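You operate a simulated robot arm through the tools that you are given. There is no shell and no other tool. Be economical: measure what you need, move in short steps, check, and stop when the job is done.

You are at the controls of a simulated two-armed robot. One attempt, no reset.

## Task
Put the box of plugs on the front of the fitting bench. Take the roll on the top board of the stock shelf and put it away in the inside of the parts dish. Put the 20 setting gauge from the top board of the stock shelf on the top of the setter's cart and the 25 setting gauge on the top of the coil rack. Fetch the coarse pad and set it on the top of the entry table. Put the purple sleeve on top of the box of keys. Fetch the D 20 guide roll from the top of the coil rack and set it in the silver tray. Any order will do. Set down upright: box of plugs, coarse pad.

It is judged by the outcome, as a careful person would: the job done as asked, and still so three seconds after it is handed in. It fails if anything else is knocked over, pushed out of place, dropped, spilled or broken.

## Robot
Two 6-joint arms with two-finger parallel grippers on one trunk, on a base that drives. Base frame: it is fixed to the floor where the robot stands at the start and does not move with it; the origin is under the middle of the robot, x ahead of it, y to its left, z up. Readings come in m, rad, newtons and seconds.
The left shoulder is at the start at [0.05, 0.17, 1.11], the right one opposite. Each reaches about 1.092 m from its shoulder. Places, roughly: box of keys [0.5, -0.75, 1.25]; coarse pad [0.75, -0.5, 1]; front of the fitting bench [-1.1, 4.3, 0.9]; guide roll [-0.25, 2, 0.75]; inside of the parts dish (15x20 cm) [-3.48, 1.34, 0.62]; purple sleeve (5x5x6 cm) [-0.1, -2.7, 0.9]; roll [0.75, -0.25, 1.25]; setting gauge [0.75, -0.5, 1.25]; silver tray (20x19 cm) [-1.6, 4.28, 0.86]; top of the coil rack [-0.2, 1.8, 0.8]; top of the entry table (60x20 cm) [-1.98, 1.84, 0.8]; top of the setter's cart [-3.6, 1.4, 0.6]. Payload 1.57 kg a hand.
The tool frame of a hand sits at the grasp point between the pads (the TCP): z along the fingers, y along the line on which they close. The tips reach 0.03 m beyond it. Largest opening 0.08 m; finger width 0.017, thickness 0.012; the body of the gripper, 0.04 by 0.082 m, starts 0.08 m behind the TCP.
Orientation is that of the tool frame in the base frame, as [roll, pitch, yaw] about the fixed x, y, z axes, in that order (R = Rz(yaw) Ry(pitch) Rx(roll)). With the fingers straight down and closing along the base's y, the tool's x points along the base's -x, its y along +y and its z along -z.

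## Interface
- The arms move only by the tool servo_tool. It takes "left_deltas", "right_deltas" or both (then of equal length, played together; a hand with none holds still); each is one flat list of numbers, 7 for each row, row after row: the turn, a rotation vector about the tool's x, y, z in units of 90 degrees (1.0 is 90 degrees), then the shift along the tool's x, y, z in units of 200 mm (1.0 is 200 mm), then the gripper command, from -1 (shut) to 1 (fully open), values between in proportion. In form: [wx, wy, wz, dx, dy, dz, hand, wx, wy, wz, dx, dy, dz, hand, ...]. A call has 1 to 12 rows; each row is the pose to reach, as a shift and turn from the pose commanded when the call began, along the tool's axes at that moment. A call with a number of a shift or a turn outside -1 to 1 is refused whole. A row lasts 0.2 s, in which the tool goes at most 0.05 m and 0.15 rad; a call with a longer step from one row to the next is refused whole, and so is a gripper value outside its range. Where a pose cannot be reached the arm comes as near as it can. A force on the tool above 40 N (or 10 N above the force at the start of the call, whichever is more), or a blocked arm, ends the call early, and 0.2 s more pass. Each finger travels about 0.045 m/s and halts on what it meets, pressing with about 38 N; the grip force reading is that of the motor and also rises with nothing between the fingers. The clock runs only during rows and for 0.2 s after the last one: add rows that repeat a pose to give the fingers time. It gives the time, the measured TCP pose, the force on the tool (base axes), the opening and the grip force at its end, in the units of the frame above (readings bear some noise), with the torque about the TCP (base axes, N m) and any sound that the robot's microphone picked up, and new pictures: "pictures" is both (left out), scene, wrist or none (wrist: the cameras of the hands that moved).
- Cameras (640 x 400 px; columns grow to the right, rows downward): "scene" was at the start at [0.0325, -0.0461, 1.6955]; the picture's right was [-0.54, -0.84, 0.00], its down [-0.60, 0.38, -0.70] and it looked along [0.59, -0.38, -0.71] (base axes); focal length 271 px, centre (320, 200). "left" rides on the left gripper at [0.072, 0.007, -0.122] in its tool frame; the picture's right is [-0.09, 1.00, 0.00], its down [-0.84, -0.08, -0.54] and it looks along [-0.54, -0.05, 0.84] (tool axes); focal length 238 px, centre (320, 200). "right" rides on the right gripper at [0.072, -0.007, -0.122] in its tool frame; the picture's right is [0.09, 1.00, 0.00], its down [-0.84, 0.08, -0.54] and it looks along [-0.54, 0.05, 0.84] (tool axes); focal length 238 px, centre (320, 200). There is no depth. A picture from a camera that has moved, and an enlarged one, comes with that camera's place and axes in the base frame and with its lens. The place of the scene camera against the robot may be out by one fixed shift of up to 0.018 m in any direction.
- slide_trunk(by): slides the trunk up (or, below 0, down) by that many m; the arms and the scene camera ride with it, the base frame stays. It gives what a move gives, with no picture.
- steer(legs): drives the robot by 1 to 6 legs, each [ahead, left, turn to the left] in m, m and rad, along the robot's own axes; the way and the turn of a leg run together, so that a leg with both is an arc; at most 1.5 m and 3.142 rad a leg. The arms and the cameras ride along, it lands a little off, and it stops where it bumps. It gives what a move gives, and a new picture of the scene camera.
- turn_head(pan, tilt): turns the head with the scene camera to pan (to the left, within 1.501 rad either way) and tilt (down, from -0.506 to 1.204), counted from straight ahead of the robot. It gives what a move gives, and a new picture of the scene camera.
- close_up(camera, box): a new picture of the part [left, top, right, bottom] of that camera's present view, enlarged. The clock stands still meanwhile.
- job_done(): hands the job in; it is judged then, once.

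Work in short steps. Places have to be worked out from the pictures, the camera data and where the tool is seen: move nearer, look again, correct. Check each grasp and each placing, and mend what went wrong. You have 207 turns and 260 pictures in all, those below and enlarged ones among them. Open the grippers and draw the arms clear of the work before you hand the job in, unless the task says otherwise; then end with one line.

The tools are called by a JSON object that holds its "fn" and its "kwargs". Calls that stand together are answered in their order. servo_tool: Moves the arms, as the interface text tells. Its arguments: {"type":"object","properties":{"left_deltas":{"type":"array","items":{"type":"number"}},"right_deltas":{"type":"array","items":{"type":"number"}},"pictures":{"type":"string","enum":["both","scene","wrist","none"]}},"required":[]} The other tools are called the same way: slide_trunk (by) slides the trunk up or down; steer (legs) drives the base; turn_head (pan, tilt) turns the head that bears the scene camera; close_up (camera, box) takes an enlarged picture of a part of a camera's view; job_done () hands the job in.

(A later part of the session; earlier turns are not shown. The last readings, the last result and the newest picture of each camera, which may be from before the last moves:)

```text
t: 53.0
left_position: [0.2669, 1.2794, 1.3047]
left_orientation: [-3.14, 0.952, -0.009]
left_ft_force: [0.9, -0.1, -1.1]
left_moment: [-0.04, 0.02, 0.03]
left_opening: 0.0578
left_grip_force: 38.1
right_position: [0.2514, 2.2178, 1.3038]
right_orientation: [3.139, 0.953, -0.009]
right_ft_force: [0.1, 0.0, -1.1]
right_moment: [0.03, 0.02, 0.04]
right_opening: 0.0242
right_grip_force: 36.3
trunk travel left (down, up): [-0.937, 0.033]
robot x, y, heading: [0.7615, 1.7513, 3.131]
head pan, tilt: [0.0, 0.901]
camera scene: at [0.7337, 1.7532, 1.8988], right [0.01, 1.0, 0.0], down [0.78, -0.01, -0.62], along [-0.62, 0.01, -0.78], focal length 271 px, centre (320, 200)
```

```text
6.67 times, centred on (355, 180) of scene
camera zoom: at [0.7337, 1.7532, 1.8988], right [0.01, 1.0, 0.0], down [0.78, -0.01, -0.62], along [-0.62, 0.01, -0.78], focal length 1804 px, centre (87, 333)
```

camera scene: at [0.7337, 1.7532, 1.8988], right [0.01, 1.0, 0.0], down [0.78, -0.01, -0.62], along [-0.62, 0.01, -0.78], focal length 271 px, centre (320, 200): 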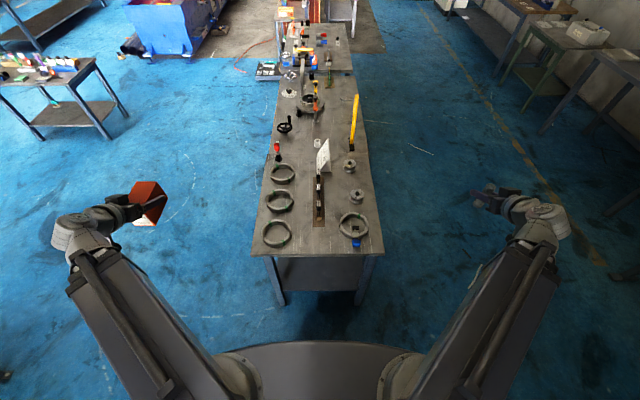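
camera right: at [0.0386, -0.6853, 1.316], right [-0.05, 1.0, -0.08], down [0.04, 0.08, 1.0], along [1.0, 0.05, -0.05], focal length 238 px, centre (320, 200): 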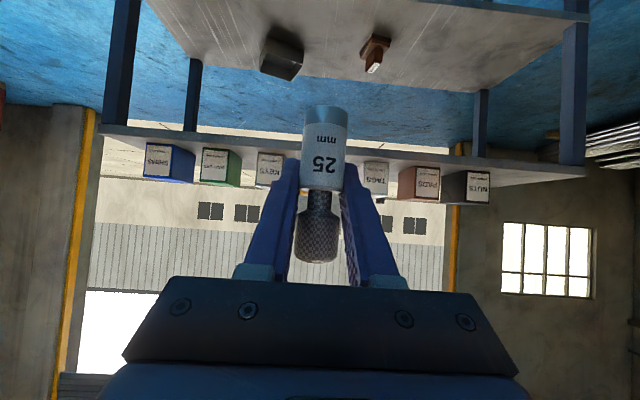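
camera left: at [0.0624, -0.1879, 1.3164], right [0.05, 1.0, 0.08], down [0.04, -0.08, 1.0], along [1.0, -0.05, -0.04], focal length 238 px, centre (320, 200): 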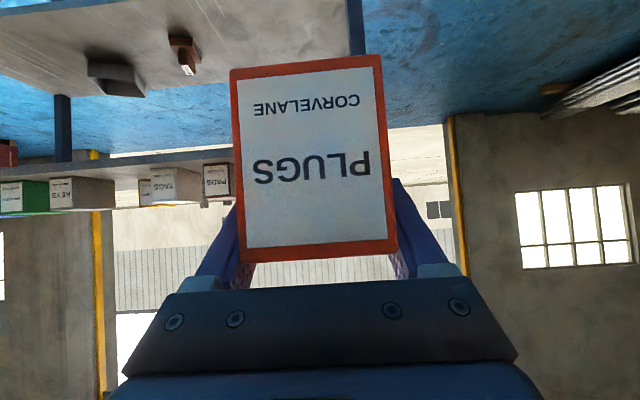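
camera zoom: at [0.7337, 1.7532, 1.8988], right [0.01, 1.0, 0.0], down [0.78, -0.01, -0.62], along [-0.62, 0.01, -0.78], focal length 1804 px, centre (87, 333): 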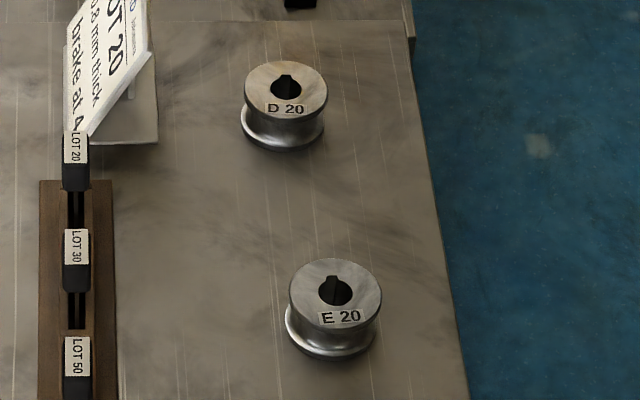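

The D 20 roll is the far one at (−0.365, 1.94). From here I first place the 25 gauge on the free spot (0.115, 1.745). Moving the right hand over there at height.

{"fn": "servo_tool", "kwargs": {"right_deltas": [0, 0, 0, -0.03, 0.2, 0.045, -1, 0, 0, 0, -0.06, 0.4, 0.09, -1, 0, 0, 0, -0.09, 0.6, 0.135, -1, 0, 0, 0, -0.126, 0.79, 0.179, -1], "pictures": "none"}}

{"fn": "servo_tool", "kwargs": {"right_deltas": [0, 0, 0, -0.03, 0.2, 0.045, -1, 0, 0, 0, -0.06, 0.4, 0.09, -1, 0, 0, 0, -0.09, 0.6, 0.135, -1, 0, 0, 0, -0.126, 0.79, 0.179, -1], "pictures": "none"}}

{"fn": "servo_tool", "kwargs": {"right_deltas": [0, 0, 0, -0.03, 0.2, 0.045, -1, 0, 0, 0, -0.06, 0.4, 0.09, -1, 0, 0, 0, -0.09, 0.6, 0.135, -1, 0, 0, 0, -0.126, 0.79, 0.179, -1], "pictures": "none"}}

```text
t: 54.0
left_position: [0.2655, 1.2804, 1.3036]
left_orientation: [-3.139, 0.953, -0.011]
left_ft_force: [0.2, -0.5, -2.0]
left_moment: [0.02, -0.02, 0.01]
left_opening: 0.0577
left_grip_force: 37.8
right_position: [0.1594, 2.0788, 1.3043]
right_orientation: [-3.141, 0.95, -0.008]
right_ft_force: [0.7, 0.1, -1.8]
right_moment: [0.0, 0.03, -0.01]
right_opening: 0.0242
right_grip_force: 35.8
right hand out of reach, approached as far as the arm can: row 1, 2, 3, 4
trunk travel left (down, up): [-0.937, 0.033]
robot x, y, heading: [0.764, 1.7572, 3.136]
head pan, tilt: [0.0, 0.901]
```

```text
t: 55.0
left_position: [0.2668, 1.2793, 1.3039]
left_orientation: [-3.138, 0.954, -0.008]
left_ft_force: [-0.9, -0.3, -0.9]
left_moment: [-0.01, 0.01, 0.01]
left_opening: 0.0576
left_grip_force: 37.8
right_position: [0.1157, 1.9207, 1.3032]
right_orientation: [-3.141, 0.952, -0.009]
right_ft_force: [0.3, 0.1, -1.4]
right_moment: [0.01, 0.01, -0.05]
right_opening: 0.0241
right_grip_force: 35.9
right hand out of reach, approached as far as the arm can: row 1
trunk travel left (down, up): [-0.937, 0.033]
robot x, y, heading: [0.7672, 1.7521, 3.136]
head pan, tilt: [0.0, 0.901]
```

```text
t: 56.0
left_position: [0.2663, 1.2791, 1.3046]
left_orientation: [-3.138, 0.953, -0.008]
left_ft_force: [0.2, -0.3, -1.5]
left_moment: [-0.03, 0.01, 0.0]
left_opening: 0.0577
left_grip_force: 38.7
right_position: [0.0718, 1.7634, 1.3043]
right_orientation: [-3.141, 0.952, -0.01]
right_ft_force: [-0.7, -0.1, -1.4]
right_moment: [-0.01, -0.01, -0.02]
right_opening: 0.024
right_grip_force: 36.1
trunk travel left (down, up): [-0.937, 0.033]
robot x, y, heading: [0.7641, 1.7569, 3.128]
head pan, tilt: [0.0, 0.901]
```

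Right hand is near the spot. I correct and lower the trunk to just above the rack, then look.

{"fn": "servo_tool", "kwargs": {"right_deltas": [0, 0, 0, 0.13, 0.09, -0.184, -1, 0, 0, 0, 0.13, 0.09, -0.184, -1], "pictures": "none"}}

{"fn": "slide_trunk", "kwargs": {"by": -0.4}}

{"fn": "servo_tool", "kwargs": {"right_deltas": [0, 0, 0, 0, 0, 0, -1]}}

```text
t: 56.6
left_position: [0.2651, 1.2808, 1.3056]
left_orientation: [-3.14, 0.952, -0.01]
left_ft_force: [0.6, 0.0, -1.7]
left_moment: [-0.03, 0.0, 0.03]
left_opening: 0.0576
left_grip_force: 38.0
right_position: [0.1143, 1.7461, 1.3044]
right_orientation: [3.14, 0.951, -0.011]
right_ft_force: [-0.6, -0.1, -2.0]
right_moment: [-0.08, -0.01, 0.03]
right_opening: 0.0243
right_grip_force: 36.1
trunk travel left (down, up): [-0.937, 0.033]
robot x, y, heading: [0.767, 1.7542, 3.135]
head pan, tilt: [0.0, 0.901]
```

```text
t: 60.4
left_position: [0.2661, 1.2807, 0.9053]
left_orientation: [-3.14, 0.953, -0.009]
left_ft_force: [-0.3, 0.2, -1.2]
left_moment: [0.0, -0.02, 0.02]
left_opening: 0.0577
left_grip_force: 38.2
right_position: [0.116, 1.7464, 0.9051]
right_orientation: [3.141, 0.952, -0.01]
right_ft_force: [0.5, 0.1, -0.9]
right_moment: [0.02, 0.02, -0.01]
right_opening: 0.024
right_grip_force: 36.4
trunk travel left (down, up): [-0.537, 0.433]
robot x, y, heading: [0.7636, 1.7572, 3.132]
head pan, tilt: [0.0, 0.901]
```

```text
t: 60.8
left_position: [0.2657, 1.2801, 0.9038]
left_orientation: [-3.139, 0.953, -0.009]
left_ft_force: [-0.6, 0.0, -2.2]
left_moment: [0.0, 0.01, -0.04]
left_opening: 0.0578
left_grip_force: 38.2
right_position: [0.1156, 1.7464, 0.9046]
right_orientation: [-3.141, 0.954, -0.009]
right_ft_force: [-0.2, 0.2, -1.4]
right_moment: [-0.01, -0.02, 0.01]
right_opening: 0.0243
right_grip_force: 36.6
trunk travel left (down, up): [-0.537, 0.433]
robot x, y, heading: [0.7628, 1.7579, 3.13]
head pan, tilt: [0.0, 0.901]
camera scene: at [0.7337, 1.7532, 1.4988], right [0.01, 1.0, 0.0], down [0.78, -0.01, -0.62], along [-0.62, 0.01, -0.78], focal length 271 px, centre (320, 200)
camera right: at [0.2567, 1.7521, 0.9161], right [0.05, -1.0, -0.07], down [-0.04, -0.08, 1.0], along [-1.0, -0.04, -0.05], focal length 238 px, centre (320, 200)
```

scene: 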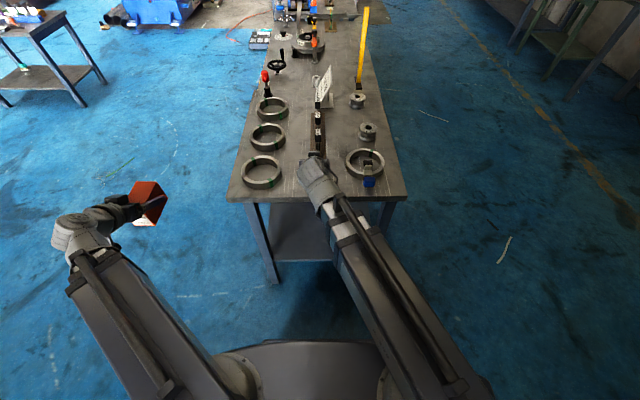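
right: 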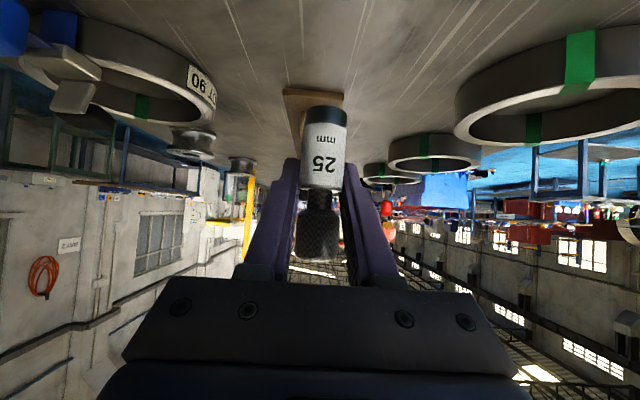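

Free space confirmed around the gauge. Lowering to near contact.

{"fn": "slide_trunk", "kwargs": {"by": -0.048}}

{"fn": "servo_tool", "kwargs": {"right_deltas": [0, 0, 0, 0, 0, 0, -1], "pictures": "wrist"}}

```text
t: 61.7
left_position: [0.266, 1.2804, 0.8572]
left_orientation: [-3.139, 0.952, -0.009]
left_ft_force: [0.4, -0.1, -1.5]
left_moment: [-0.01, -0.01, -0.06]
left_opening: 0.0578
left_grip_force: 38.6
right_position: [0.1175, 1.746, 0.8567]
right_orientation: [-3.141, 0.954, -0.009]
right_ft_force: [-0.7, 0.6, -0.8]
right_moment: [0.01, 0.02, -0.02]
right_opening: 0.0243
right_grip_force: 36.0
trunk travel left (down, up): [-0.489, 0.481]
robot x, y, heading: [0.7615, 1.7562, 3.132]
head pan, tilt: [0.0, 0.901]
```

```text
t: 62.1
left_position: [0.2663, 1.2804, 0.8569]
left_orientation: [-3.138, 0.953, -0.009]
left_ft_force: [-0.4, -0.4, -1.6]
left_moment: [0.02, 0.03, 0.01]
left_opening: 0.0578
left_grip_force: 37.6
right_position: [0.1164, 1.7455, 0.856]
right_orientation: [-3.141, 0.953, -0.009]
right_ft_force: [0.1, -0.8, -0.5]
right_moment: [0.02, -0.01, -0.02]
right_opening: 0.0241
right_grip_force: 35.9
trunk travel left (down, up): [-0.489, 0.481]
robot x, y, heading: [0.7643, 1.7583, 3.135]
head pan, tilt: [0.0, 0.901]
camera right: at [0.2567, 1.7521, 0.8681], right [0.05, -1.0, -0.07], down [-0.04, -0.08, 1.0], along [-1.0, -0.04, -0.05], focal length 238 px, centre (320, 200)
```

right: 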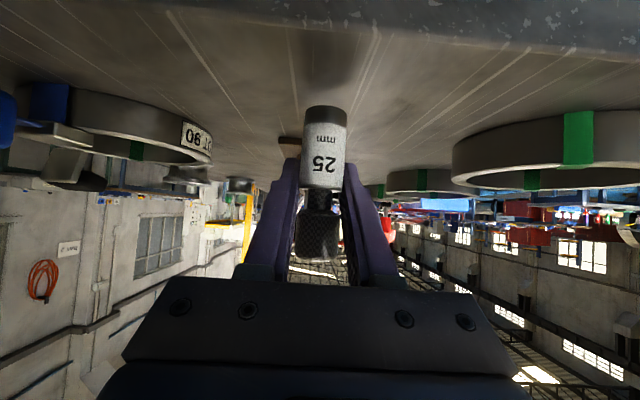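

A little gap remains. I lower in small steps while watching force.

{"fn": "slide_trunk", "kwargs": {"by": -0.006}}

{"fn": "slide_trunk", "kwargs": {"by": -0.004}}

{"fn": "servo_tool", "kwargs": {"right_deltas": [0, 0, 0, 0, 0, 0, -1], "pictures": "wrist"}}

```text
t: 62.7
left_position: [0.2657, 1.2798, 0.8507]
left_orientation: [-3.14, 0.952, -0.01]
left_ft_force: [0.5, -0.5, -1.0]
left_moment: [0.01, -0.02, -0.02]
left_opening: 0.0576
left_grip_force: 37.9
right_position: [0.1166, 1.7472, 0.8497]
right_orientation: [-3.141, 0.954, -0.009]
right_ft_force: [0.0, -0.2, -1.7]
right_moment: [0.0, 0.03, 0.01]
right_opening: 0.0242
right_grip_force: 36.5
trunk travel left (down, up): [-0.483, 0.487]
robot x, y, heading: [0.7654, 1.7578, 3.136]
head pan, tilt: [0.0, 0.901]
```

```text
t: 63.2
left_position: [0.2663, 1.2807, 0.8466]
left_orientation: [-3.141, 0.953, -0.007]
left_ft_force: [0.3, 1.0, -1.0]
left_moment: [0.01, 0.02, 0.04]
left_opening: 0.0578
left_grip_force: 37.6
right_position: [0.1164, 1.7452, 0.846]
right_orientation: [3.141, 0.954, -0.008]
right_ft_force: [0.3, -0.2, -1.3]
right_moment: [0.0, 0.0, -0.01]
right_opening: 0.0243
right_grip_force: 36.1
trunk travel left (down, up): [-0.479, 0.491]
robot x, y, heading: [0.768, 1.7569, 3.128]
head pan, tilt: [0.0, 0.901]
```

```text
t: 63.6
left_position: [0.2661, 1.2801, 0.8465]
left_orientation: [-3.139, 0.954, -0.01]
left_ft_force: [0.8, 0.5, -1.0]
left_moment: [-0.03, -0.03, -0.01]
left_opening: 0.0577
left_grip_force: 37.6
right_position: [0.116, 1.7467, 0.846]
right_orientation: [-3.141, 0.953, -0.009]
right_ft_force: [0.5, -1.2, -1.1]
right_moment: [0.0, 0.03, 0.01]
right_opening: 0.024
right_grip_force: 35.9
trunk travel left (down, up): [-0.479, 0.491]
robot x, y, heading: [0.7665, 1.7608, 3.137]
head pan, tilt: [0.0, 0.901]
camera right: at [0.2568, 1.7522, 0.8581], right [0.05, -1.0, -0.07], down [-0.04, -0.08, 1.0], along [-1.0, -0.04, -0.05], focal length 238 px, centre (320, 200)
```

right: 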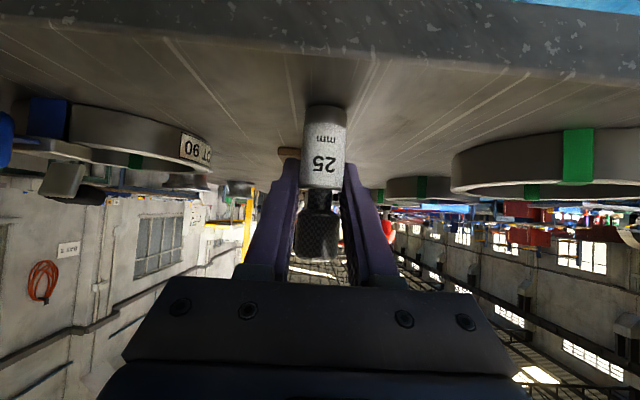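

Still no force. Two more small steps.

{"fn": "slide_trunk", "kwargs": {"by": -0.004}}

{"fn": "slide_trunk", "kwargs": {"by": -0.003}}

{"fn": "servo_tool", "kwargs": {"right_deltas": [0, 0, 0, 0, 0, 0, -1], "pictures": "wrist"}}

```text
t: 64.1
left_position: [0.2677, 1.2801, 0.8437]
left_orientation: [-3.141, 0.955, -0.008]
left_ft_force: [0.4, 0.9, -1.7]
left_moment: [0.04, 0.02, 0.02]
left_opening: 0.0575
left_grip_force: 38.2
right_position: [0.1155, 1.7459, 0.8449]
right_orientation: [3.141, 0.958, -0.006]
right_ft_force: [-5.1, 1.8, 31.0]
right_moment: [0.02, 0.03, 0.06]
right_opening: 0.0241
right_grip_force: 35.7
trunk travel left (down, up): [-0.475, 0.495]
robot x, y, heading: [0.7696, 1.7563, 3.134]
head pan, tilt: [0.0, 0.901]
```

```text
t: 64.6
left_position: [0.2668, 1.2799, 0.8394]
left_orientation: [-3.139, 0.956, -0.008]
left_ft_force: [-0.1, 0.7, -1.5]
left_moment: [0.04, 0.05, 0.02]
left_opening: 0.0576
left_grip_force: 38.3
right_position: [0.1168, 1.7466, 0.8419]
right_orientation: [3.14, 0.956, -0.009]
right_ft_force: [-2.5, 2.3, 29.5]
right_moment: [0.01, -0.07, -0.02]
right_opening: 0.0242
right_grip_force: 35.6
trunk travel left (down, up): [-0.472, 0.498]
robot x, y, heading: [0.7672, 1.7563, 3.133]
head pan, tilt: [0.0, 0.901]
```

```text
t: 65.0
left_position: [0.2673, 1.2802, 0.8406]
left_orientation: [-3.141, 0.956, -0.01]
left_ft_force: [0.0, -0.5, -2.1]
left_moment: [-0.01, -0.02, 0.01]
left_opening: 0.0577
left_grip_force: 38.0
right_position: [0.1177, 1.7453, 0.8417]
right_orientation: [3.14, 0.955, -0.01]
right_ft_force: [-2.5, 2.1, 29.1]
right_moment: [0.08, -0.1, -0.04]
right_opening: 0.0241
right_grip_force: 36.4
trunk travel left (down, up): [-0.472, 0.498]
robot x, y, heading: [0.7649, 1.7559, 3.13]
head pan, tilt: [0.0, 0.901]
camera right: at [0.2578, 1.7522, 0.8521], right [0.05, -1.0, -0.07], down [-0.04, -0.08, 1.0], along [-1.0, -0.04, -0.04], focal length 238 px, centre (320, 200)
```

right: 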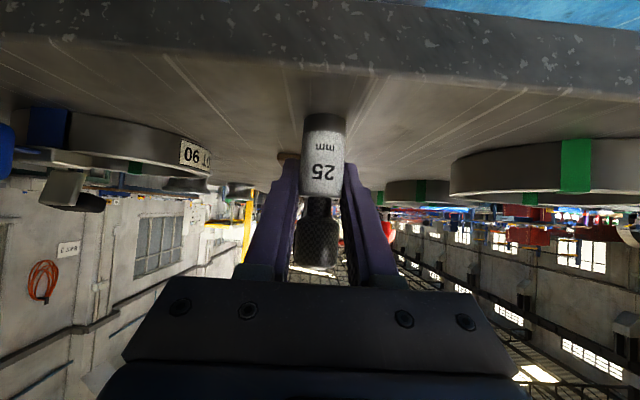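

Contact made. I relieve by 3 mm, open, and back out along the hand's retreat direction.

{"fn": "slide_trunk", "kwargs": {"by": 0.003}}

{"fn": "servo_tool", "kwargs": {"right_deltas": [0, 0, 0, 0, 0, 0, 0, 0, 0, 0, 0, 0, 0, 0.6, 0, 0, 0, 0, 0, 0, 0.6, 0, 0, 0, 0.1, 0, -0.143, 0.6, 0, 0, 0, 0.2, 0, -0.286, 0.6], "pictures": "wrist"}}

```text
t: 65.6
left_position: [0.2668, 1.2797, 0.8428]
left_orientation: [-3.14, 0.952, -0.008]
left_ft_force: [-0.4, 0.8, -1.9]
left_moment: [0.01, -0.01, -0.01]
left_opening: 0.0578
left_grip_force: 38.2
right_position: [0.1179, 1.7454, 0.8413]
right_orientation: [3.14, 0.949, -0.01]
right_ft_force: [-0.1, 0.5, -2.3]
right_moment: [-0.04, -0.02, 0.02]
right_opening: 0.0244
right_grip_force: 35.6
trunk travel left (down, up): [-0.475, 0.495]
robot x, y, heading: [0.7652, 1.7582, 3.135]
head pan, tilt: [0.0, 0.901]
```

```text
t: 66.8
left_position: [0.2657, 1.2803, 0.8419]
left_orientation: [-3.139, 0.952, -0.009]
left_ft_force: [-0.2, -0.8, -2.3]
left_moment: [0.02, -0.03, -0.02]
left_opening: 0.0577
left_grip_force: 37.4
right_position: [0.1752, 1.7395, 0.842]
right_orientation: [-3.141, 0.953, -0.008]
right_ft_force: [0.6, -0.2, 0.0]
right_moment: [0.02, 0.0, 0.02]
right_opening: 0.064
right_grip_force: 0.0
right hand out of reach, approached as far as the arm can: row 5
trunk travel left (down, up): [-0.475, 0.495]
robot x, y, heading: [0.7605, 1.7555, 3.132]
head pan, tilt: [0.0, 0.901]
camera right: at [0.3162, 1.7456, 0.854], right [0.04, -1.0, -0.07], down [-0.05, -0.08, 1.0], along [-1.0, -0.04, -0.05], focal length 238 px, centre (320, 200)
```

right: 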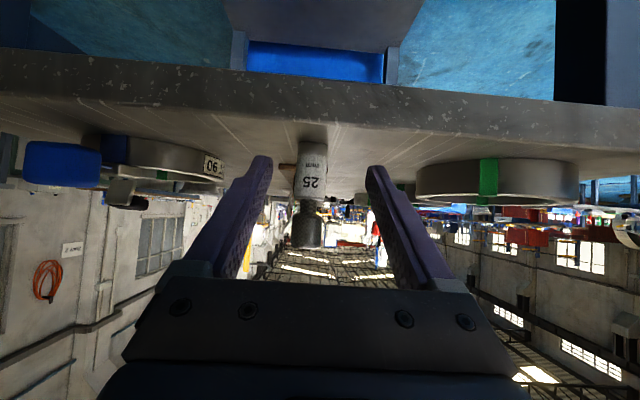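

The 25 gauge stands on the coil rack. I raise the trunk and drive around behind the rack, to face −y for the D 20 roll.

{"fn": "slide_trunk", "kwargs": {"by": 0.4}}

{"fn": "steer", "kwargs": {"legs": [[0, -0.9, 0], [0.86, 0, 0], [0, 0, 1.571]]}}

```text
t: 70.6
left_position: [0.2664, 1.2803, 1.2416]
left_orientation: [-3.14, 0.954, -0.008]
left_ft_force: [1.0, -0.3, -1.4]
left_moment: [-0.01, 0.02, -0.01]
left_opening: 0.0577
left_grip_force: 38.0
right_position: [0.1757, 1.739, 1.2408]
right_orientation: [-3.141, 0.952, -0.009]
right_ft_force: [0.4, -0.1, 0.2]
right_moment: [0.03, 0.0, -0.01]
right_opening: 0.064
right_grip_force: 0.0
trunk travel left (down, up): [-0.875, 0.095]
robot x, y, heading: [0.766, 1.7548, 3.139]
head pan, tilt: [0.0, 0.901]
```

```text
t: 83.3
left_position: [0.3928, 2.1727, 1.2417]
left_orientation: [-3.141, 0.953, 1.569]
left_ft_force: [1.0, -1.0, -1.2]
left_moment: [-0.02, -0.01, -0.01]
left_opening: 0.0575
left_grip_force: 37.8
right_position: [-0.0642, 2.0782, 1.2415]
right_orientation: [3.141, 0.95, 1.568]
right_ft_force: [-0.1, 0.4, 0.3]
right_moment: [0.01, 0.03, 0.02]
right_opening: 0.0641
right_grip_force: 0.1
trunk travel left (down, up): [-0.875, 0.095]
robot x, y, heading: [-0.0898, 2.6689, -1.57]
head pan, tilt: [0.0, 0.901]
camera scene: at [-0.0819, 2.6297, 1.8368], right [-1.0, 0.0, 0.0], down [0.0, 0.78, -0.62], along [0.0, -0.62, -0.78], focal length 271 px, centre (320, 200)
```

scene: 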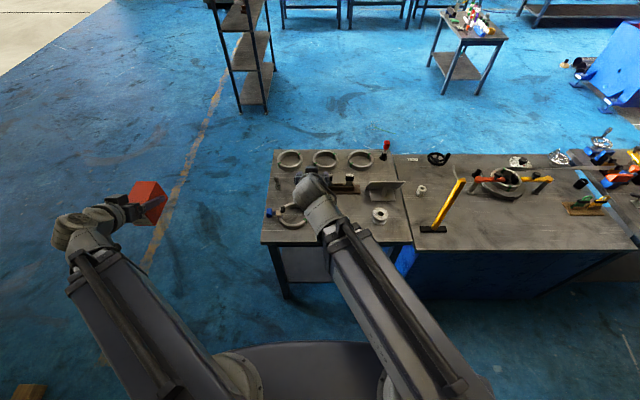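

D 20 is at about (−0.36, 1.92). I swing the right hand over laterally and turn it to fingers-down.

{"fn": "servo_tool", "kwargs": {"right_deltas": [0, 0, 0, 0, -0.2, 0, 1, 0, 0, 0, 0, -0.4, 0, 1, 0, 0, 0, 0, -0.6, 0, 1, 0, 0, 0, 0, -0.8, 0, 1], "pictures": "none"}}

{"fn": "servo_tool", "kwargs": {"right_deltas": [0, 0.09, 0, 0, -0.2, 0, 1, 0, 0.18, 0, 0, -0.4, 0, 1, 0, 0.27, 0, 0, -0.6, 0, 1, 0, 0.36, 0, 0, -0.68, 0, 1, 0, 0.45, 0, 0, -0.68, 0, 1, 0, 0.54, 0, 0, -0.68, 0, 1, 0, 0.608, 0, 0, -0.68, 0, 1, 0, 0.608, 0, 0, -0.68, 0, 1], "pictures": "wrist"}}

```text
t: 84.3
left_position: [0.3931, 2.1725, 1.2418]
left_orientation: [3.141, 0.954, 1.57]
left_ft_force: [0.3, 0.5, -1.5]
left_moment: [-0.02, 0.0, 0.02]
left_opening: 0.0577
left_grip_force: 37.8
right_position: [-0.222, 2.0323, 1.2416]
right_orientation: [-3.141, 0.948, 1.569]
right_ft_force: [0.2, 0.6, 0.3]
right_moment: [-0.02, -0.01, -0.01]
right_opening: 0.0799
right_grip_force: 0.1
right hand out of reach, approached as far as the arm can: row 1, 2, 3, 4
trunk travel left (down, up): [-0.875, 0.095]
robot x, y, heading: [-0.0878, 2.6668, -1.577]
head pan, tilt: [0.0, 0.901]
```

```text
t: 86.1
left_position: [0.3927, 2.1726, 1.2431]
left_orientation: [-3.14, 0.952, 1.568]
left_ft_force: [-0.6, -0.5, -0.5]
left_moment: [-0.06, -0.02, 0.01]
left_opening: 0.0575
left_grip_force: 38.0
right_position: [-0.3578, 2.0326, 1.1499]
right_orientation: [3.141, -0.004, 1.571]
right_ft_force: [0.8, -0.6, -0.4]
right_moment: [0.02, -0.01, 0.0]
right_opening: 0.0799
right_grip_force: 0.0
right hand out of reach, approached as far as the arm can: row 1, 2, 3, 4, 5, 6, 7, 8
trunk travel left (down, up): [-0.875, 0.095]
robot x, y, heading: [-0.0883, 2.6696, -1.575]
head pan, tilt: [0.0, 0.901]
camera right: at [-0.3654, 2.1042, 1.272], right [1.0, 0.09, 0.0], down [0.08, -0.84, 0.54], along [0.05, -0.53, -0.84], focal length 238 px, centre (320, 200)
```

right: 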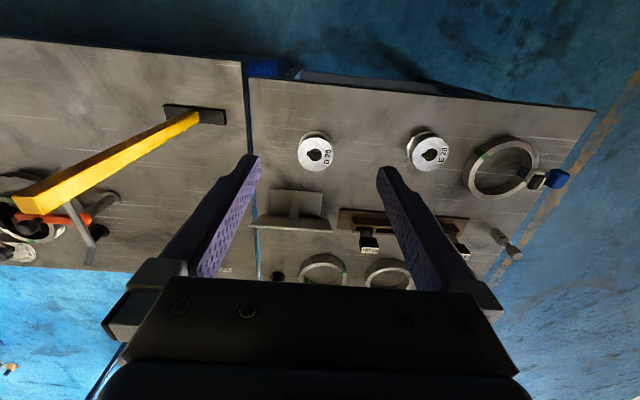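

D 20 is at about (−0.357, 1.935), flange ~68 mm. I move above and lower to z≈0.95 to check alignment.

{"fn": "servo_tool", "kwargs": {"right_deltas": [0, 0, 0, -0.16, 0, 0, 1, 0, 0, 0, -0.32, 0, 0, 1, 0, 0, 0, -0.488, 0, 0, 1, 0, 0, 0, -0.488, 0, 0, 1], "pictures": "none"}}

{"fn": "slide_trunk", "kwargs": {"by": -0.2}}

{"fn": "servo_tool", "kwargs": {"right_deltas": [0, 0, 0, 0, 0, 0, 1], "pictures": "wrist"}}

```text
t: 87.1
left_position: [0.393, 2.1731, 1.2422]
left_orientation: [-3.139, 0.956, 1.57]
left_ft_force: [0.3, 0.8, -0.7]
left_moment: [0.01, -0.01, 0.03]
left_opening: 0.0576
left_grip_force: 38.1
right_position: [-0.3576, 1.9365, 1.1506]
right_orientation: [3.141, -0.004, 1.569]
right_ft_force: [-0.1, -0.5, 0.6]
right_moment: [0.01, -0.02, 0.0]
right_opening: 0.0799
right_grip_force: 0.1
trunk travel left (down, up): [-0.875, 0.095]
robot x, y, heading: [-0.0865, 2.6687, -1.569]
head pan, tilt: [0.0, 0.901]
```

```text
t: 89.3
left_position: [0.3922, 2.1731, 1.0429]
left_orientation: [-3.139, 0.953, 1.569]
left_ft_force: [-0.8, -0.6, -0.7]
left_moment: [0.0, 0.03, 0.01]
left_opening: 0.058
left_grip_force: 39.0
right_position: [-0.358, 1.9357, 0.9503]
right_orientation: [-3.141, -0.004, 1.569]
right_ft_force: [0.8, 0.6, -0.4]
right_moment: [-0.03, -0.04, 0.02]
right_opening: 0.0799
right_grip_force: 0.1
trunk travel left (down, up): [-0.675, 0.295]
robot x, y, heading: [-0.0852, 2.6673, -1.575]
head pan, tilt: [0.0, 0.901]
```

```text
t: 89.7
left_position: [0.3931, 2.1719, 1.0429]
left_orientation: [-3.14, 0.952, 1.569]
left_ft_force: [-0.1, 1.7, -1.7]
left_moment: [-0.01, 0.01, 0.0]
left_opening: 0.0578
left_grip_force: 37.3
right_position: [-0.3577, 1.9354, 0.9496]
right_orientation: [-3.142, -0.005, 1.569]
right_ft_force: [0.1, 0.3, 0.6]
right_moment: [0.0, 0.03, 0.0]
right_opening: 0.08
right_grip_force: 0.0
trunk travel left (down, up): [-0.675, 0.295]
robot x, y, heading: [-0.0862, 2.6648, -1.572]
head pan, tilt: [0.0, 0.901]
camera right: at [-0.3647, 2.0081, 1.0718], right [1.0, 0.09, 0.0], down [0.08, -0.84, 0.54], along [0.05, -0.54, -0.84], focal length 238 px, centre (320, 200)
```

right: 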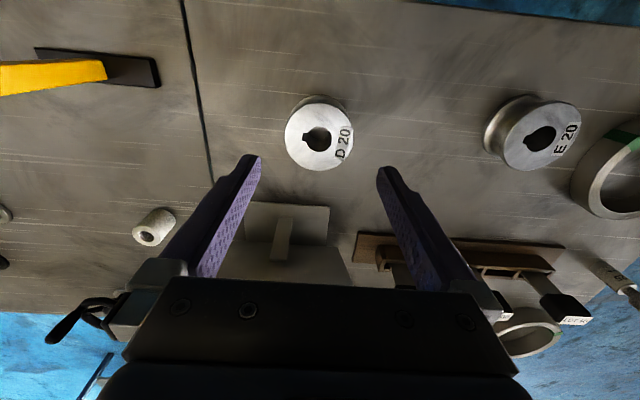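

Aligned within ~2 mm. Lower to TCP z≈0.838 and close.

{"fn": "slide_trunk", "kwargs": {"by": -0.111}}

{"fn": "servo_tool", "kwargs": {"right_deltas": [0, 0, 0, 0, -0.005, 0, 1, 0, 0, 0, 0, -0.005, 0, -1, 0, 0, 0, 0, -0.005, 0, -1, 0, 0, 0, 0, -0.005, 0, -1], "pictures": "wrist"}}

```text
t: 91.1
left_position: [0.3929, 2.1724, 0.932]
left_orientation: [-3.141, 0.953, 1.57]
left_ft_force: [-0.2, 0.4, -1.5]
left_moment: [0.01, -0.02, -0.03]
left_opening: 0.0576
left_grip_force: 37.9
right_position: [-0.3584, 1.9355, 0.8393]
right_orientation: [3.141, -0.003, 1.569]
right_ft_force: [0.1, -0.7, 0.4]
right_moment: [-0.01, 0.01, -0.01]
right_opening: 0.0798
right_grip_force: 0.0
trunk travel left (down, up): [-0.564, 0.406]
robot x, y, heading: [-0.0884, 2.6637, -1.57]
head pan, tilt: [0.0, 0.901]
```

```text
t: 92.1
left_position: [0.3936, 2.172, 0.9321]
left_orientation: [-3.139, 0.953, 1.57]
left_ft_force: [0.0, 0.9, -0.6]
left_moment: [-0.01, 0.01, 0.0]
left_opening: 0.0575
left_grip_force: 37.5
right_position: [-0.3589, 1.9352, 0.839]
right_orientation: [-3.14, -0.002, 1.57]
right_ft_force: [3.1, 1.2, -0.4]
right_moment: [-0.01, 0.06, 0.01]
right_opening: 0.069
right_grip_force: 35.1
trunk travel left (down, up): [-0.564, 0.406]
robot x, y, heading: [-0.083, 2.6672, -1.575]
head pan, tilt: [0.0, 0.901]
camera right: at [-0.3653, 2.0081, 0.9609], right [1.0, 0.09, 0.0], down [0.08, -0.84, 0.54], along [0.05, -0.54, -0.84], focal length 238 px, centre (320, 200)
```

right: 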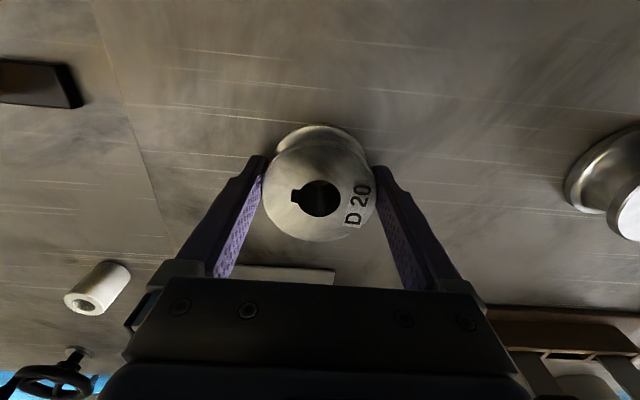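

Gripped D 20 (69 mm). Lift and check hold.

{"fn": "slide_trunk", "kwargs": {"by": 0.35}}

{"fn": "steer", "kwargs": {"legs": [[-0.2, 0, 0], [0, 0, -1.571], [0.3, 0, 0], [0, 0, -1.571]]}}

{"fn": "turn_head", "kwargs": {"pan": 0.4, "tilt": 0.45}}

```text
t: 95.5
left_position: [0.3926, 2.1703, 1.2815]
left_orientation: [-3.139, 0.953, 1.569]
left_ft_force: [0.3, 0.1, -1.8]
left_moment: [0.02, -0.01, -0.02]
left_opening: 0.0577
left_grip_force: 37.7
right_position: [-0.36, 1.9344, 1.1878]
right_orientation: [3.141, -0.004, 1.57]
right_ft_force: [1.4, 0.2, -7.6]
right_moment: [0.05, -0.04, 0.02]
right_opening: 0.0689
right_grip_force: 37.9
trunk travel left (down, up): [-0.914, 0.056]
robot x, y, heading: [-0.0867, 2.668, -1.573]
head pan, tilt: [0.0, 0.901]
```

```text
t: 106.5
left_position: [-0.8553, 3.3845, 1.2803]
left_orientation: [-3.139, 0.953, -1.598]
left_ft_force: [-0.5, -0.5, -1.6]
left_moment: [0.0, -0.02, 0.04]
left_opening: 0.0576
left_grip_force: 38.0
right_position: [-0.099, 3.6015, 1.1879]
right_orientation: [3.141, -0.006, -1.597]
right_ft_force: [-0.3, 0.8, -7.1]
right_moment: [-0.05, -0.01, 0.0]
right_opening: 0.0688
right_grip_force: 38.1
trunk travel left (down, up): [-0.914, 0.056]
robot x, y, heading: [-0.3858, 2.8731, 1.547]
head pan, tilt: [0.0, 0.901]
camera scene: at [-0.3832, 2.9099, 1.8758], right [1.0, -0.03, 0.0], down [-0.02, -0.78, -0.62], along [0.02, 0.62, -0.78], focal length 271 px, centre (320, 200)
```

scene: 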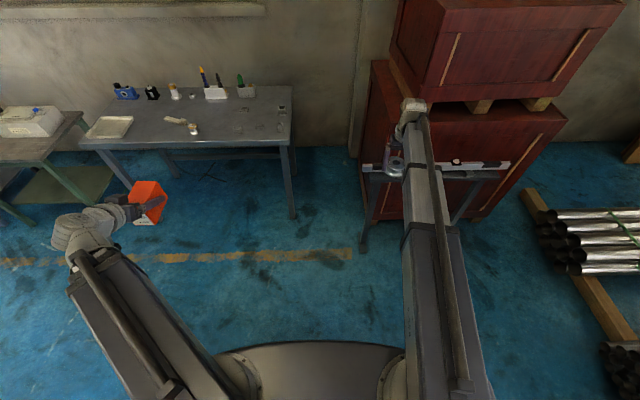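

```text
t: 107.4
left_position: [-0.8551, 3.3833, 1.281]
left_orientation: [-3.14, 0.953, -1.596]
left_ft_force: [0.0, -0.1, -1.2]
left_moment: [-0.01, 0.02, -0.01]
left_opening: 0.0578
left_grip_force: 38.2
right_position: [-0.0986, 3.6013, 1.1875]
right_orientation: [3.141, -0.006, -1.597]
right_ft_force: [-1.1, 0.1, -7.4]
right_moment: [-0.1, 0.02, -0.05]
right_opening: 0.0692
right_grip_force: 37.9
trunk travel left (down, up): [-0.914, 0.056]
robot x, y, heading: [-0.3864, 2.8744, 1.546]
head pan, tilt: [0.4, 0.45]
camera scene: at [-0.4187, 2.92, 1.914], right [0.93, 0.36, 0.0], down [0.16, -0.41, -0.9], along [-0.33, 0.84, -0.44], focal length 271 px, centre (320, 200)
```

scene: 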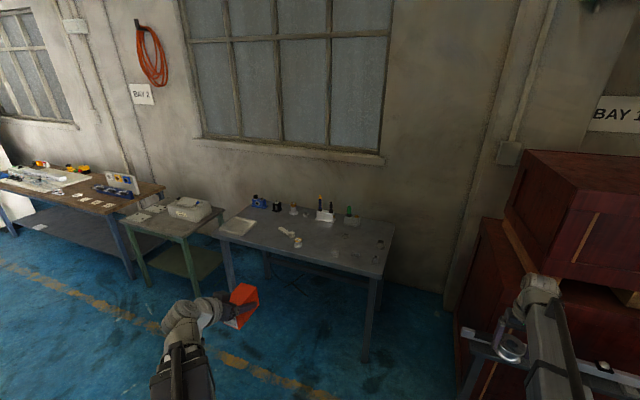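

The fitting bench with the silver tray is in view. I enlarge it.

{"fn": "close_up", "kwargs": {"camera": "scene", "box": [205, 180, 405, 290]}}

```text
3.20 times, centred on (305, 235) of scene
camera zoom: at [-0.4187, 2.92, 1.914], right [0.93, 0.36, 0.0], down [0.16, -0.41, -0.9], along [-0.33, 0.84, -0.44], focal length 866 px, centre (368, 88)
```

zoom: 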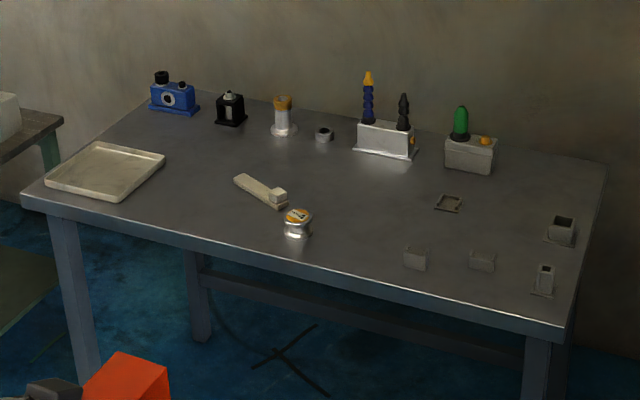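

Free spot for PLUGS: about (−0.965, 4.27), right of the jar; tray centre about (−1.6, 4.29). I retract the right hand and drive up to the bench.

{"fn": "servo_tool", "kwargs": {"right_deltas": [0, 0, 0, 0.22, -0.1, 0, -1, 0, 0, 0, 0.44, -0.2, 0, -1, 0, 0, 0, 0.66, -0.3, 0, -1, 0, 0, 0, 0.88, -0.4, 0, -1], "pictures": "none"}}

{"fn": "steer", "kwargs": {"legs": [[0, 0, 0.025], [0, 0.36, 0], [0.54, 0, 0]]}}

{"fn": "turn_head", "kwargs": {"pan": 0, "tilt": 0.9}}

```text
t: 108.4
left_position: [-0.8561, 3.3828, 1.2819]
left_orientation: [-3.141, 0.955, -1.596]
left_ft_force: [-0.5, -0.9, -0.4]
left_moment: [0.02, 0.04, 0.0]
left_opening: 0.0577
left_grip_force: 38.1
right_position: [-0.0211, 3.4218, 1.1886]
right_orientation: [3.141, -0.004, -1.595]
right_ft_force: [0.3, 0.0, -6.8]
right_moment: [-0.05, 0.01, 0.01]
right_opening: 0.0691
right_grip_force: 38.3
trunk travel left (down, up): [-0.914, 0.056]
robot x, y, heading: [-0.3895, 2.8803, 1.545]
head pan, tilt: [0.4, 0.45]
```

```text
t: 113.8
left_position: [-1.2215, 3.9116, 1.281]
left_orientation: [-3.139, 0.953, -1.579]
left_ft_force: [-0.1, 0.9, -0.9]
left_moment: [-0.02, 0.02, 0.01]
left_opening: 0.0576
left_grip_force: 38.6
right_position: [-0.3891, 3.9684, 1.1885]
right_orientation: [3.141, -0.006, -1.575]
right_ft_force: [0.2, -0.6, -7.2]
right_moment: [-0.08, -0.01, -0.02]
right_opening: 0.0691
right_grip_force: 37.7
trunk travel left (down, up): [-0.914, 0.056]
robot x, y, heading: [-0.7455, 3.412, 1.562]
head pan, tilt: [0.4, 0.45]
camera scene: at [-0.7756, 3.4576, 1.9141], right [0.92, 0.38, 0.0], down [0.17, -0.4, -0.9], along [-0.35, 0.83, -0.44], focal length 271 px, centre (320, 200)
```

scene: 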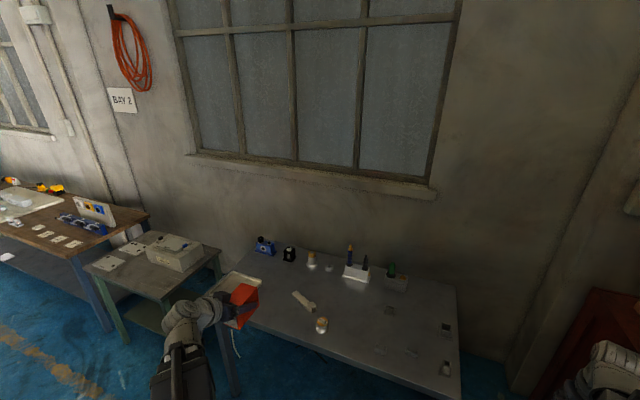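

```text
t: 114.7
left_position: [-1.2212, 3.9107, 1.2816]
left_orientation: [-3.139, 0.954, -1.576]
left_ft_force: [0.4, 0.3, -1.5]
left_moment: [0.02, -0.01, 0.02]
left_opening: 0.0576
left_grip_force: 38.2
right_position: [-0.3895, 3.9676, 1.1882]
right_orientation: [3.141, -0.006, -1.576]
right_ft_force: [0.3, -0.7, -7.4]
right_moment: [-0.06, 0.0, -0.01]
right_opening: 0.0693
right_grip_force: 38.2
trunk travel left (down, up): [-0.914, 0.056]
robot x, y, heading: [-0.7433, 3.4155, 1.562]
head pan, tilt: [0.0, 0.901]
camera scene: at [-0.74, 3.4474, 1.8758], right [1.0, -0.01, 0.0], down [0.0, -0.78, -0.62], along [0.0, 0.62, -0.78], focal length 271 px, centre (320, 200)
```

scene: 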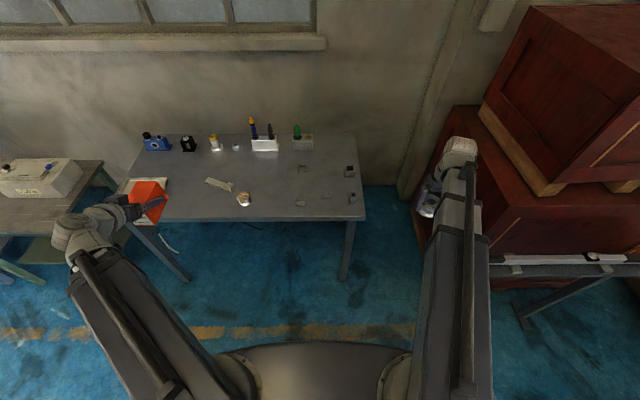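

I extend the left hand in two moves to above (−0.965, 4.25).

{"fn": "servo_tool", "kwargs": {"left_deltas": [0, 0, 0, -0.098, -0.127, 0.139, -1, 0, 0, 0, -0.196, -0.253, 0.279, -1, 0, 0, 0, -0.294, -0.38, 0.418, -1, 0, 0, 0, -0.392, -0.506, 0.558, -1, 0, 0, 0, -0.49, -0.633, 0.697, -1], "pictures": "none"}}

{"fn": "servo_tool", "kwargs": {"left_deltas": [0, 0, 0, -0.098, -0.127, 0.139, -1, 0, 0, 0, -0.196, -0.253, 0.279, -1, 0, 0, 0, -0.294, -0.38, 0.418, -1, 0, 0, 0, -0.392, -0.506, 0.558, -1, 0, 0, 0, -0.49, -0.633, 0.697, -1], "pictures": "wrist"}}

```text
t: 115.9
left_position: [-1.0914, 4.082, 1.28]
left_orientation: [-3.141, 0.952, -1.575]
left_ft_force: [0.7, 0.5, -1.2]
left_moment: [0.01, 0.01, -0.03]
left_opening: 0.0579
left_grip_force: 38.5
right_position: [-0.3891, 3.9683, 1.1885]
right_orientation: [-3.141, -0.004, -1.576]
right_ft_force: [0.0, 0.2, -7.7]
right_moment: [-0.05, 0.01, 0.0]
right_opening: 0.0688
right_grip_force: 38.4
trunk travel left (down, up): [-0.914, 0.056]
robot x, y, heading: [-0.7449, 3.4138, 1.565]
head pan, tilt: [0.0, 0.901]
```

```text
t: 117.1
left_position: [-0.9638, 4.2518, 1.2806]
left_orientation: [3.141, 0.949, -1.578]
left_ft_force: [0.9, 0.2, -1.2]
left_moment: [0.01, -0.01, -0.01]
left_opening: 0.0578
left_grip_force: 38.0
right_position: [-0.3893, 3.9697, 1.1878]
right_orientation: [-3.141, -0.005, -1.576]
right_ft_force: [0.2, 0.5, -7.8]
right_moment: [-0.06, -0.02, 0.01]
right_opening: 0.0691
right_grip_force: 38.9
trunk travel left (down, up): [-0.914, 0.056]
robot x, y, heading: [-0.7438, 3.4129, 1.563]
head pan, tilt: [0.0, 0.901]
camera left: at [-0.971, 4.1105, 1.2928], right [-1.0, 0.06, 0.07], down [0.08, 0.05, 1.0], along [0.06, 1.0, -0.05], focal length 238 px, centre (320, 200)
```

left: 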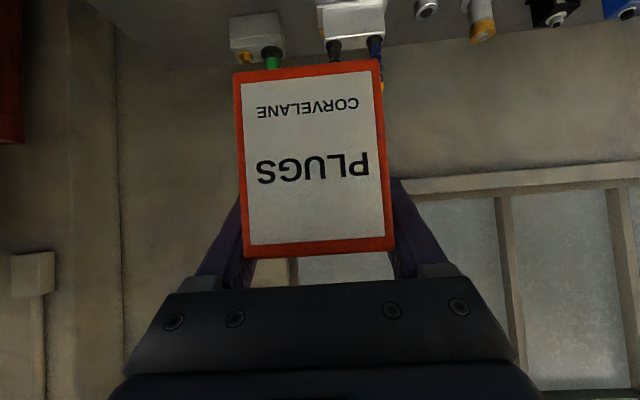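

Lower to z≈0.94 and look.

{"fn": "slide_trunk", "kwargs": {"by": -0.34}}

{"fn": "servo_tool", "kwargs": {"left_deltas": [0, 0, 0, 0, 0, 0, -1]}}

```text
t: 120.4
left_position: [-0.9637, 4.251, 0.9402]
left_orientation: [-3.14, 0.951, -1.576]
left_ft_force: [0.7, 0.5, -0.8]
left_moment: [0.04, 0.02, 0.0]
left_opening: 0.0578
left_grip_force: 38.0
right_position: [-0.3894, 3.9675, 0.8489]
right_orientation: [-3.141, -0.005, -1.576]
right_ft_force: [-0.4, 0.0, -6.9]
right_moment: [-0.06, 0.01, 0.01]
right_opening: 0.0687
right_grip_force: 38.0
trunk travel left (down, up): [-0.574, 0.396]
robot x, y, heading: [-0.7465, 3.4142, 1.568]
head pan, tilt: [0.0, 0.901]
```

```text
t: 120.8
left_position: [-0.964, 4.2518, 0.94]
left_orientation: [-3.139, 0.952, -1.578]
left_ft_force: [0.0, -0.4, -2.0]
left_moment: [-0.01, 0.0, -0.01]
left_opening: 0.0577
left_grip_force: 38.2
right_position: [-0.3897, 3.9684, 0.849]
right_orientation: [3.141, -0.005, -1.576]
right_ft_force: [-0.1, -0.2, -7.0]
right_moment: [-0.05, 0.05, -0.04]
right_opening: 0.0688
right_grip_force: 37.6
trunk travel left (down, up): [-0.574, 0.396]
robot x, y, heading: [-0.7436, 3.4117, 1.568]
head pan, tilt: [0.0, 0.901]
camera scene: at [-0.7399, 3.4472, 1.5358], right [1.0, -0.01, 0.0], down [-0.01, -0.78, -0.62], along [0.0, 0.62, -0.78], focal length 271 px, centre (320, 200)
camera left: at [-0.9718, 4.1092, 0.9531], right [-1.0, 0.06, 0.07], down [0.08, 0.04, 1.0], along [0.06, 1.0, -0.05], focal length 238 px, centre (320, 200)
```

scene: 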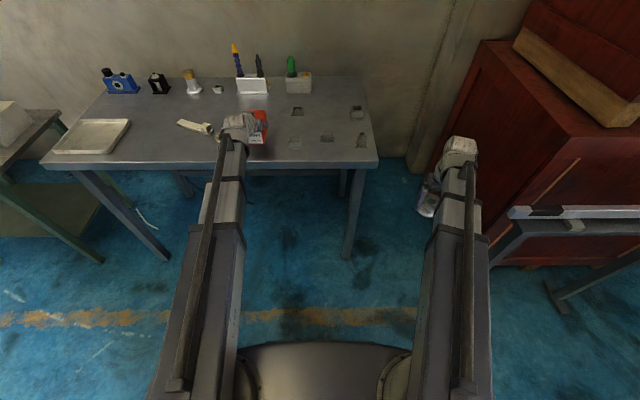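
left: 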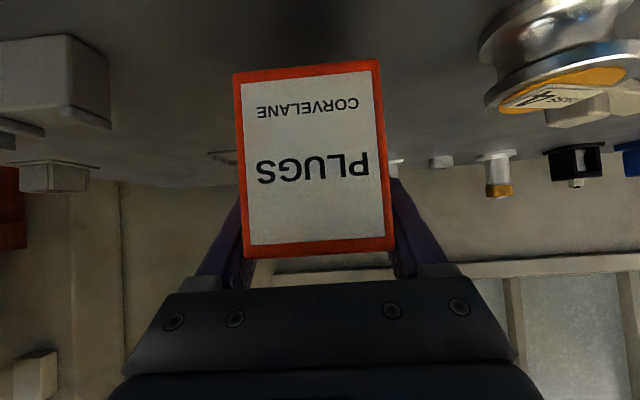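

Clear on both sides. Lower toward contact.

{"fn": "slide_trunk", "kwargs": {"by": -0.034}}

{"fn": "slide_trunk", "kwargs": {"by": -0.004}}

{"fn": "servo_tool", "kwargs": {"left_deltas": [0, 0, 0, 0, 0, 0, -1], "pictures": "wrist"}}

```text
t: 121.6
left_position: [-0.9641, 4.2491, 0.906]
left_orientation: [-3.141, 0.95, -1.577]
left_ft_force: [0.5, -0.7, -1.5]
left_moment: [0.01, -0.02, 0.03]
left_opening: 0.0581
left_grip_force: 38.0
right_position: [-0.3894, 3.9679, 0.8135]
right_orientation: [3.14, -0.004, -1.576]
right_ft_force: [-0.1, 0.9, -8.2]
right_moment: [-0.06, 0.03, 0.01]
right_opening: 0.0691
right_grip_force: 38.3
trunk travel left (down, up): [-0.54, 0.43]
robot x, y, heading: [-0.743, 3.4145, 1.564]
head pan, tilt: [0.0, 0.901]
```

```text
t: 122.1
left_position: [-0.964, 4.2497, 0.9052]
left_orientation: [3.14, 0.956, -1.579]
left_ft_force: [-1.0, 2.9, 19.7]
left_moment: [1.11, 0.03, 0.08]
left_opening: 0.0578
left_grip_force: 38.1
right_position: [-0.3891, 3.9667, 0.8119]
right_orientation: [-3.142, -0.004, -1.575]
right_ft_force: [0.9, 0.9, -7.4]
right_moment: [-0.05, -0.02, 0.01]
right_opening: 0.0688
right_grip_force: 37.7
trunk travel left (down, up): [-0.536, 0.434]
robot x, y, heading: [-0.7451, 3.4119, 1.562]
head pan, tilt: [0.0, 0.901]
```

```text
t: 122.5
left_position: [-0.9622, 4.2502, 0.9058]
left_orientation: [-3.14, 0.957, -1.578]
left_ft_force: [-0.8, 3.5, 24.7]
left_moment: [0.39, 0.0, -0.01]
left_opening: 0.0578
left_grip_force: 37.8
right_position: [-0.3898, 3.9664, 0.8119]
right_orientation: [-3.141, -0.003, -1.577]
right_ft_force: [0.2, -1.1, -7.8]
right_moment: [-0.03, 0.01, 0.0]
right_opening: 0.0692
right_grip_force: 37.9
trunk travel left (down, up): [-0.536, 0.434]
robot x, y, heading: [-0.7439, 3.4178, 1.563]
head pan, tilt: [0.0, 0.901]
camera left: at [-0.9716, 4.1085, 0.9168], right [-1.0, 0.06, 0.08], down [0.08, 0.04, 1.0], along [0.06, 1.0, -0.04], focal length 238 px, centre (320, 200)
```

left: 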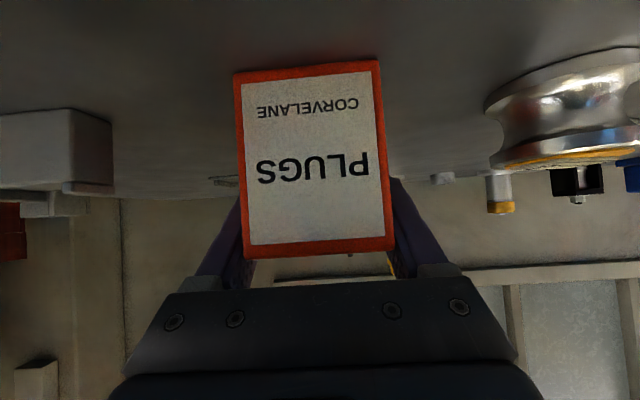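

Contact (≈25 N). Relieve 2 mm, open, back off.

{"fn": "slide_trunk", "kwargs": {"by": 0.002}}

{"fn": "servo_tool", "kwargs": {"left_deltas": [0, 0, 0, 0, 0, 0, 0.4, 0, 0, 0, 0, 0, 0, 1, 0, 0, 0, 0, 0, 0, 1, 0, 0, 0, 0.115, 0, -0.164, 1, 0, 0, 0, 0.23, 0, -0.327, 1, 0, 0, 0, 0.345, 0, -0.49, 1], "pictures": "wrist"}}

```text
t: 123.0
left_position: [-0.9642, 4.2497, 0.9059]
left_orientation: [3.142, 0.953, -1.579]
left_ft_force: [-1.5, 4.8, 12.0]
left_moment: [0.81, 0.08, 0.06]
left_opening: 0.0575
left_grip_force: 37.9
right_position: [-0.3884, 3.9683, 0.8126]
right_orientation: [-3.141, -0.005, -1.576]
right_ft_force: [1.5, 0.1, -6.7]
right_moment: [-0.07, 0.02, -0.01]
right_opening: 0.0691
right_grip_force: 38.1
trunk travel left (down, up): [-0.538, 0.432]
robot x, y, heading: [-0.7444, 3.4119, 1.564]
head pan, tilt: [0.0, 0.901]
```

```text
t: 124.4
left_position: [-0.9642, 4.1291, 0.9057]
left_orientation: [3.141, 0.951, -1.58]
left_ft_force: [1.0, -0.7, -1.1]
left_moment: [-0.02, -0.03, 0.01]
left_opening: 0.0799
left_grip_force: 0.1
right_position: [-0.389, 3.9681, 0.8133]
right_orientation: [3.14, -0.006, -1.576]
right_ft_force: [-0.5, -0.4, -7.1]
right_moment: [-0.03, 0.01, -0.02]
right_opening: 0.069
right_grip_force: 38.4
trunk travel left (down, up): [-0.538, 0.432]
robot x, y, heading: [-0.7443, 3.4101, 1.563]
head pan, tilt: [0.0, 0.901]
camera left: at [-0.9725, 3.9878, 0.9174], right [-1.0, 0.06, 0.07], down [0.08, 0.04, 1.0], along [0.06, 1.0, -0.05], focal length 238 px, centre (320, 200)
```

left: 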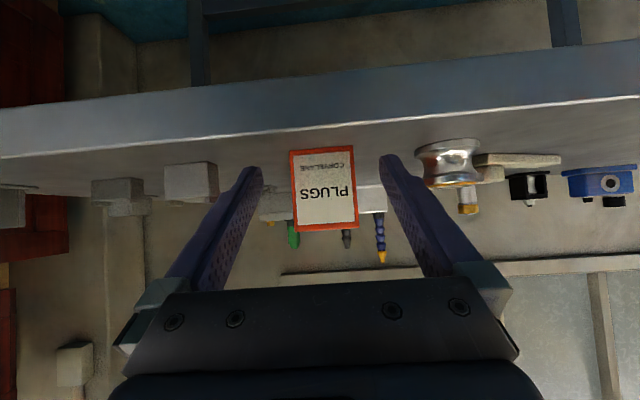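

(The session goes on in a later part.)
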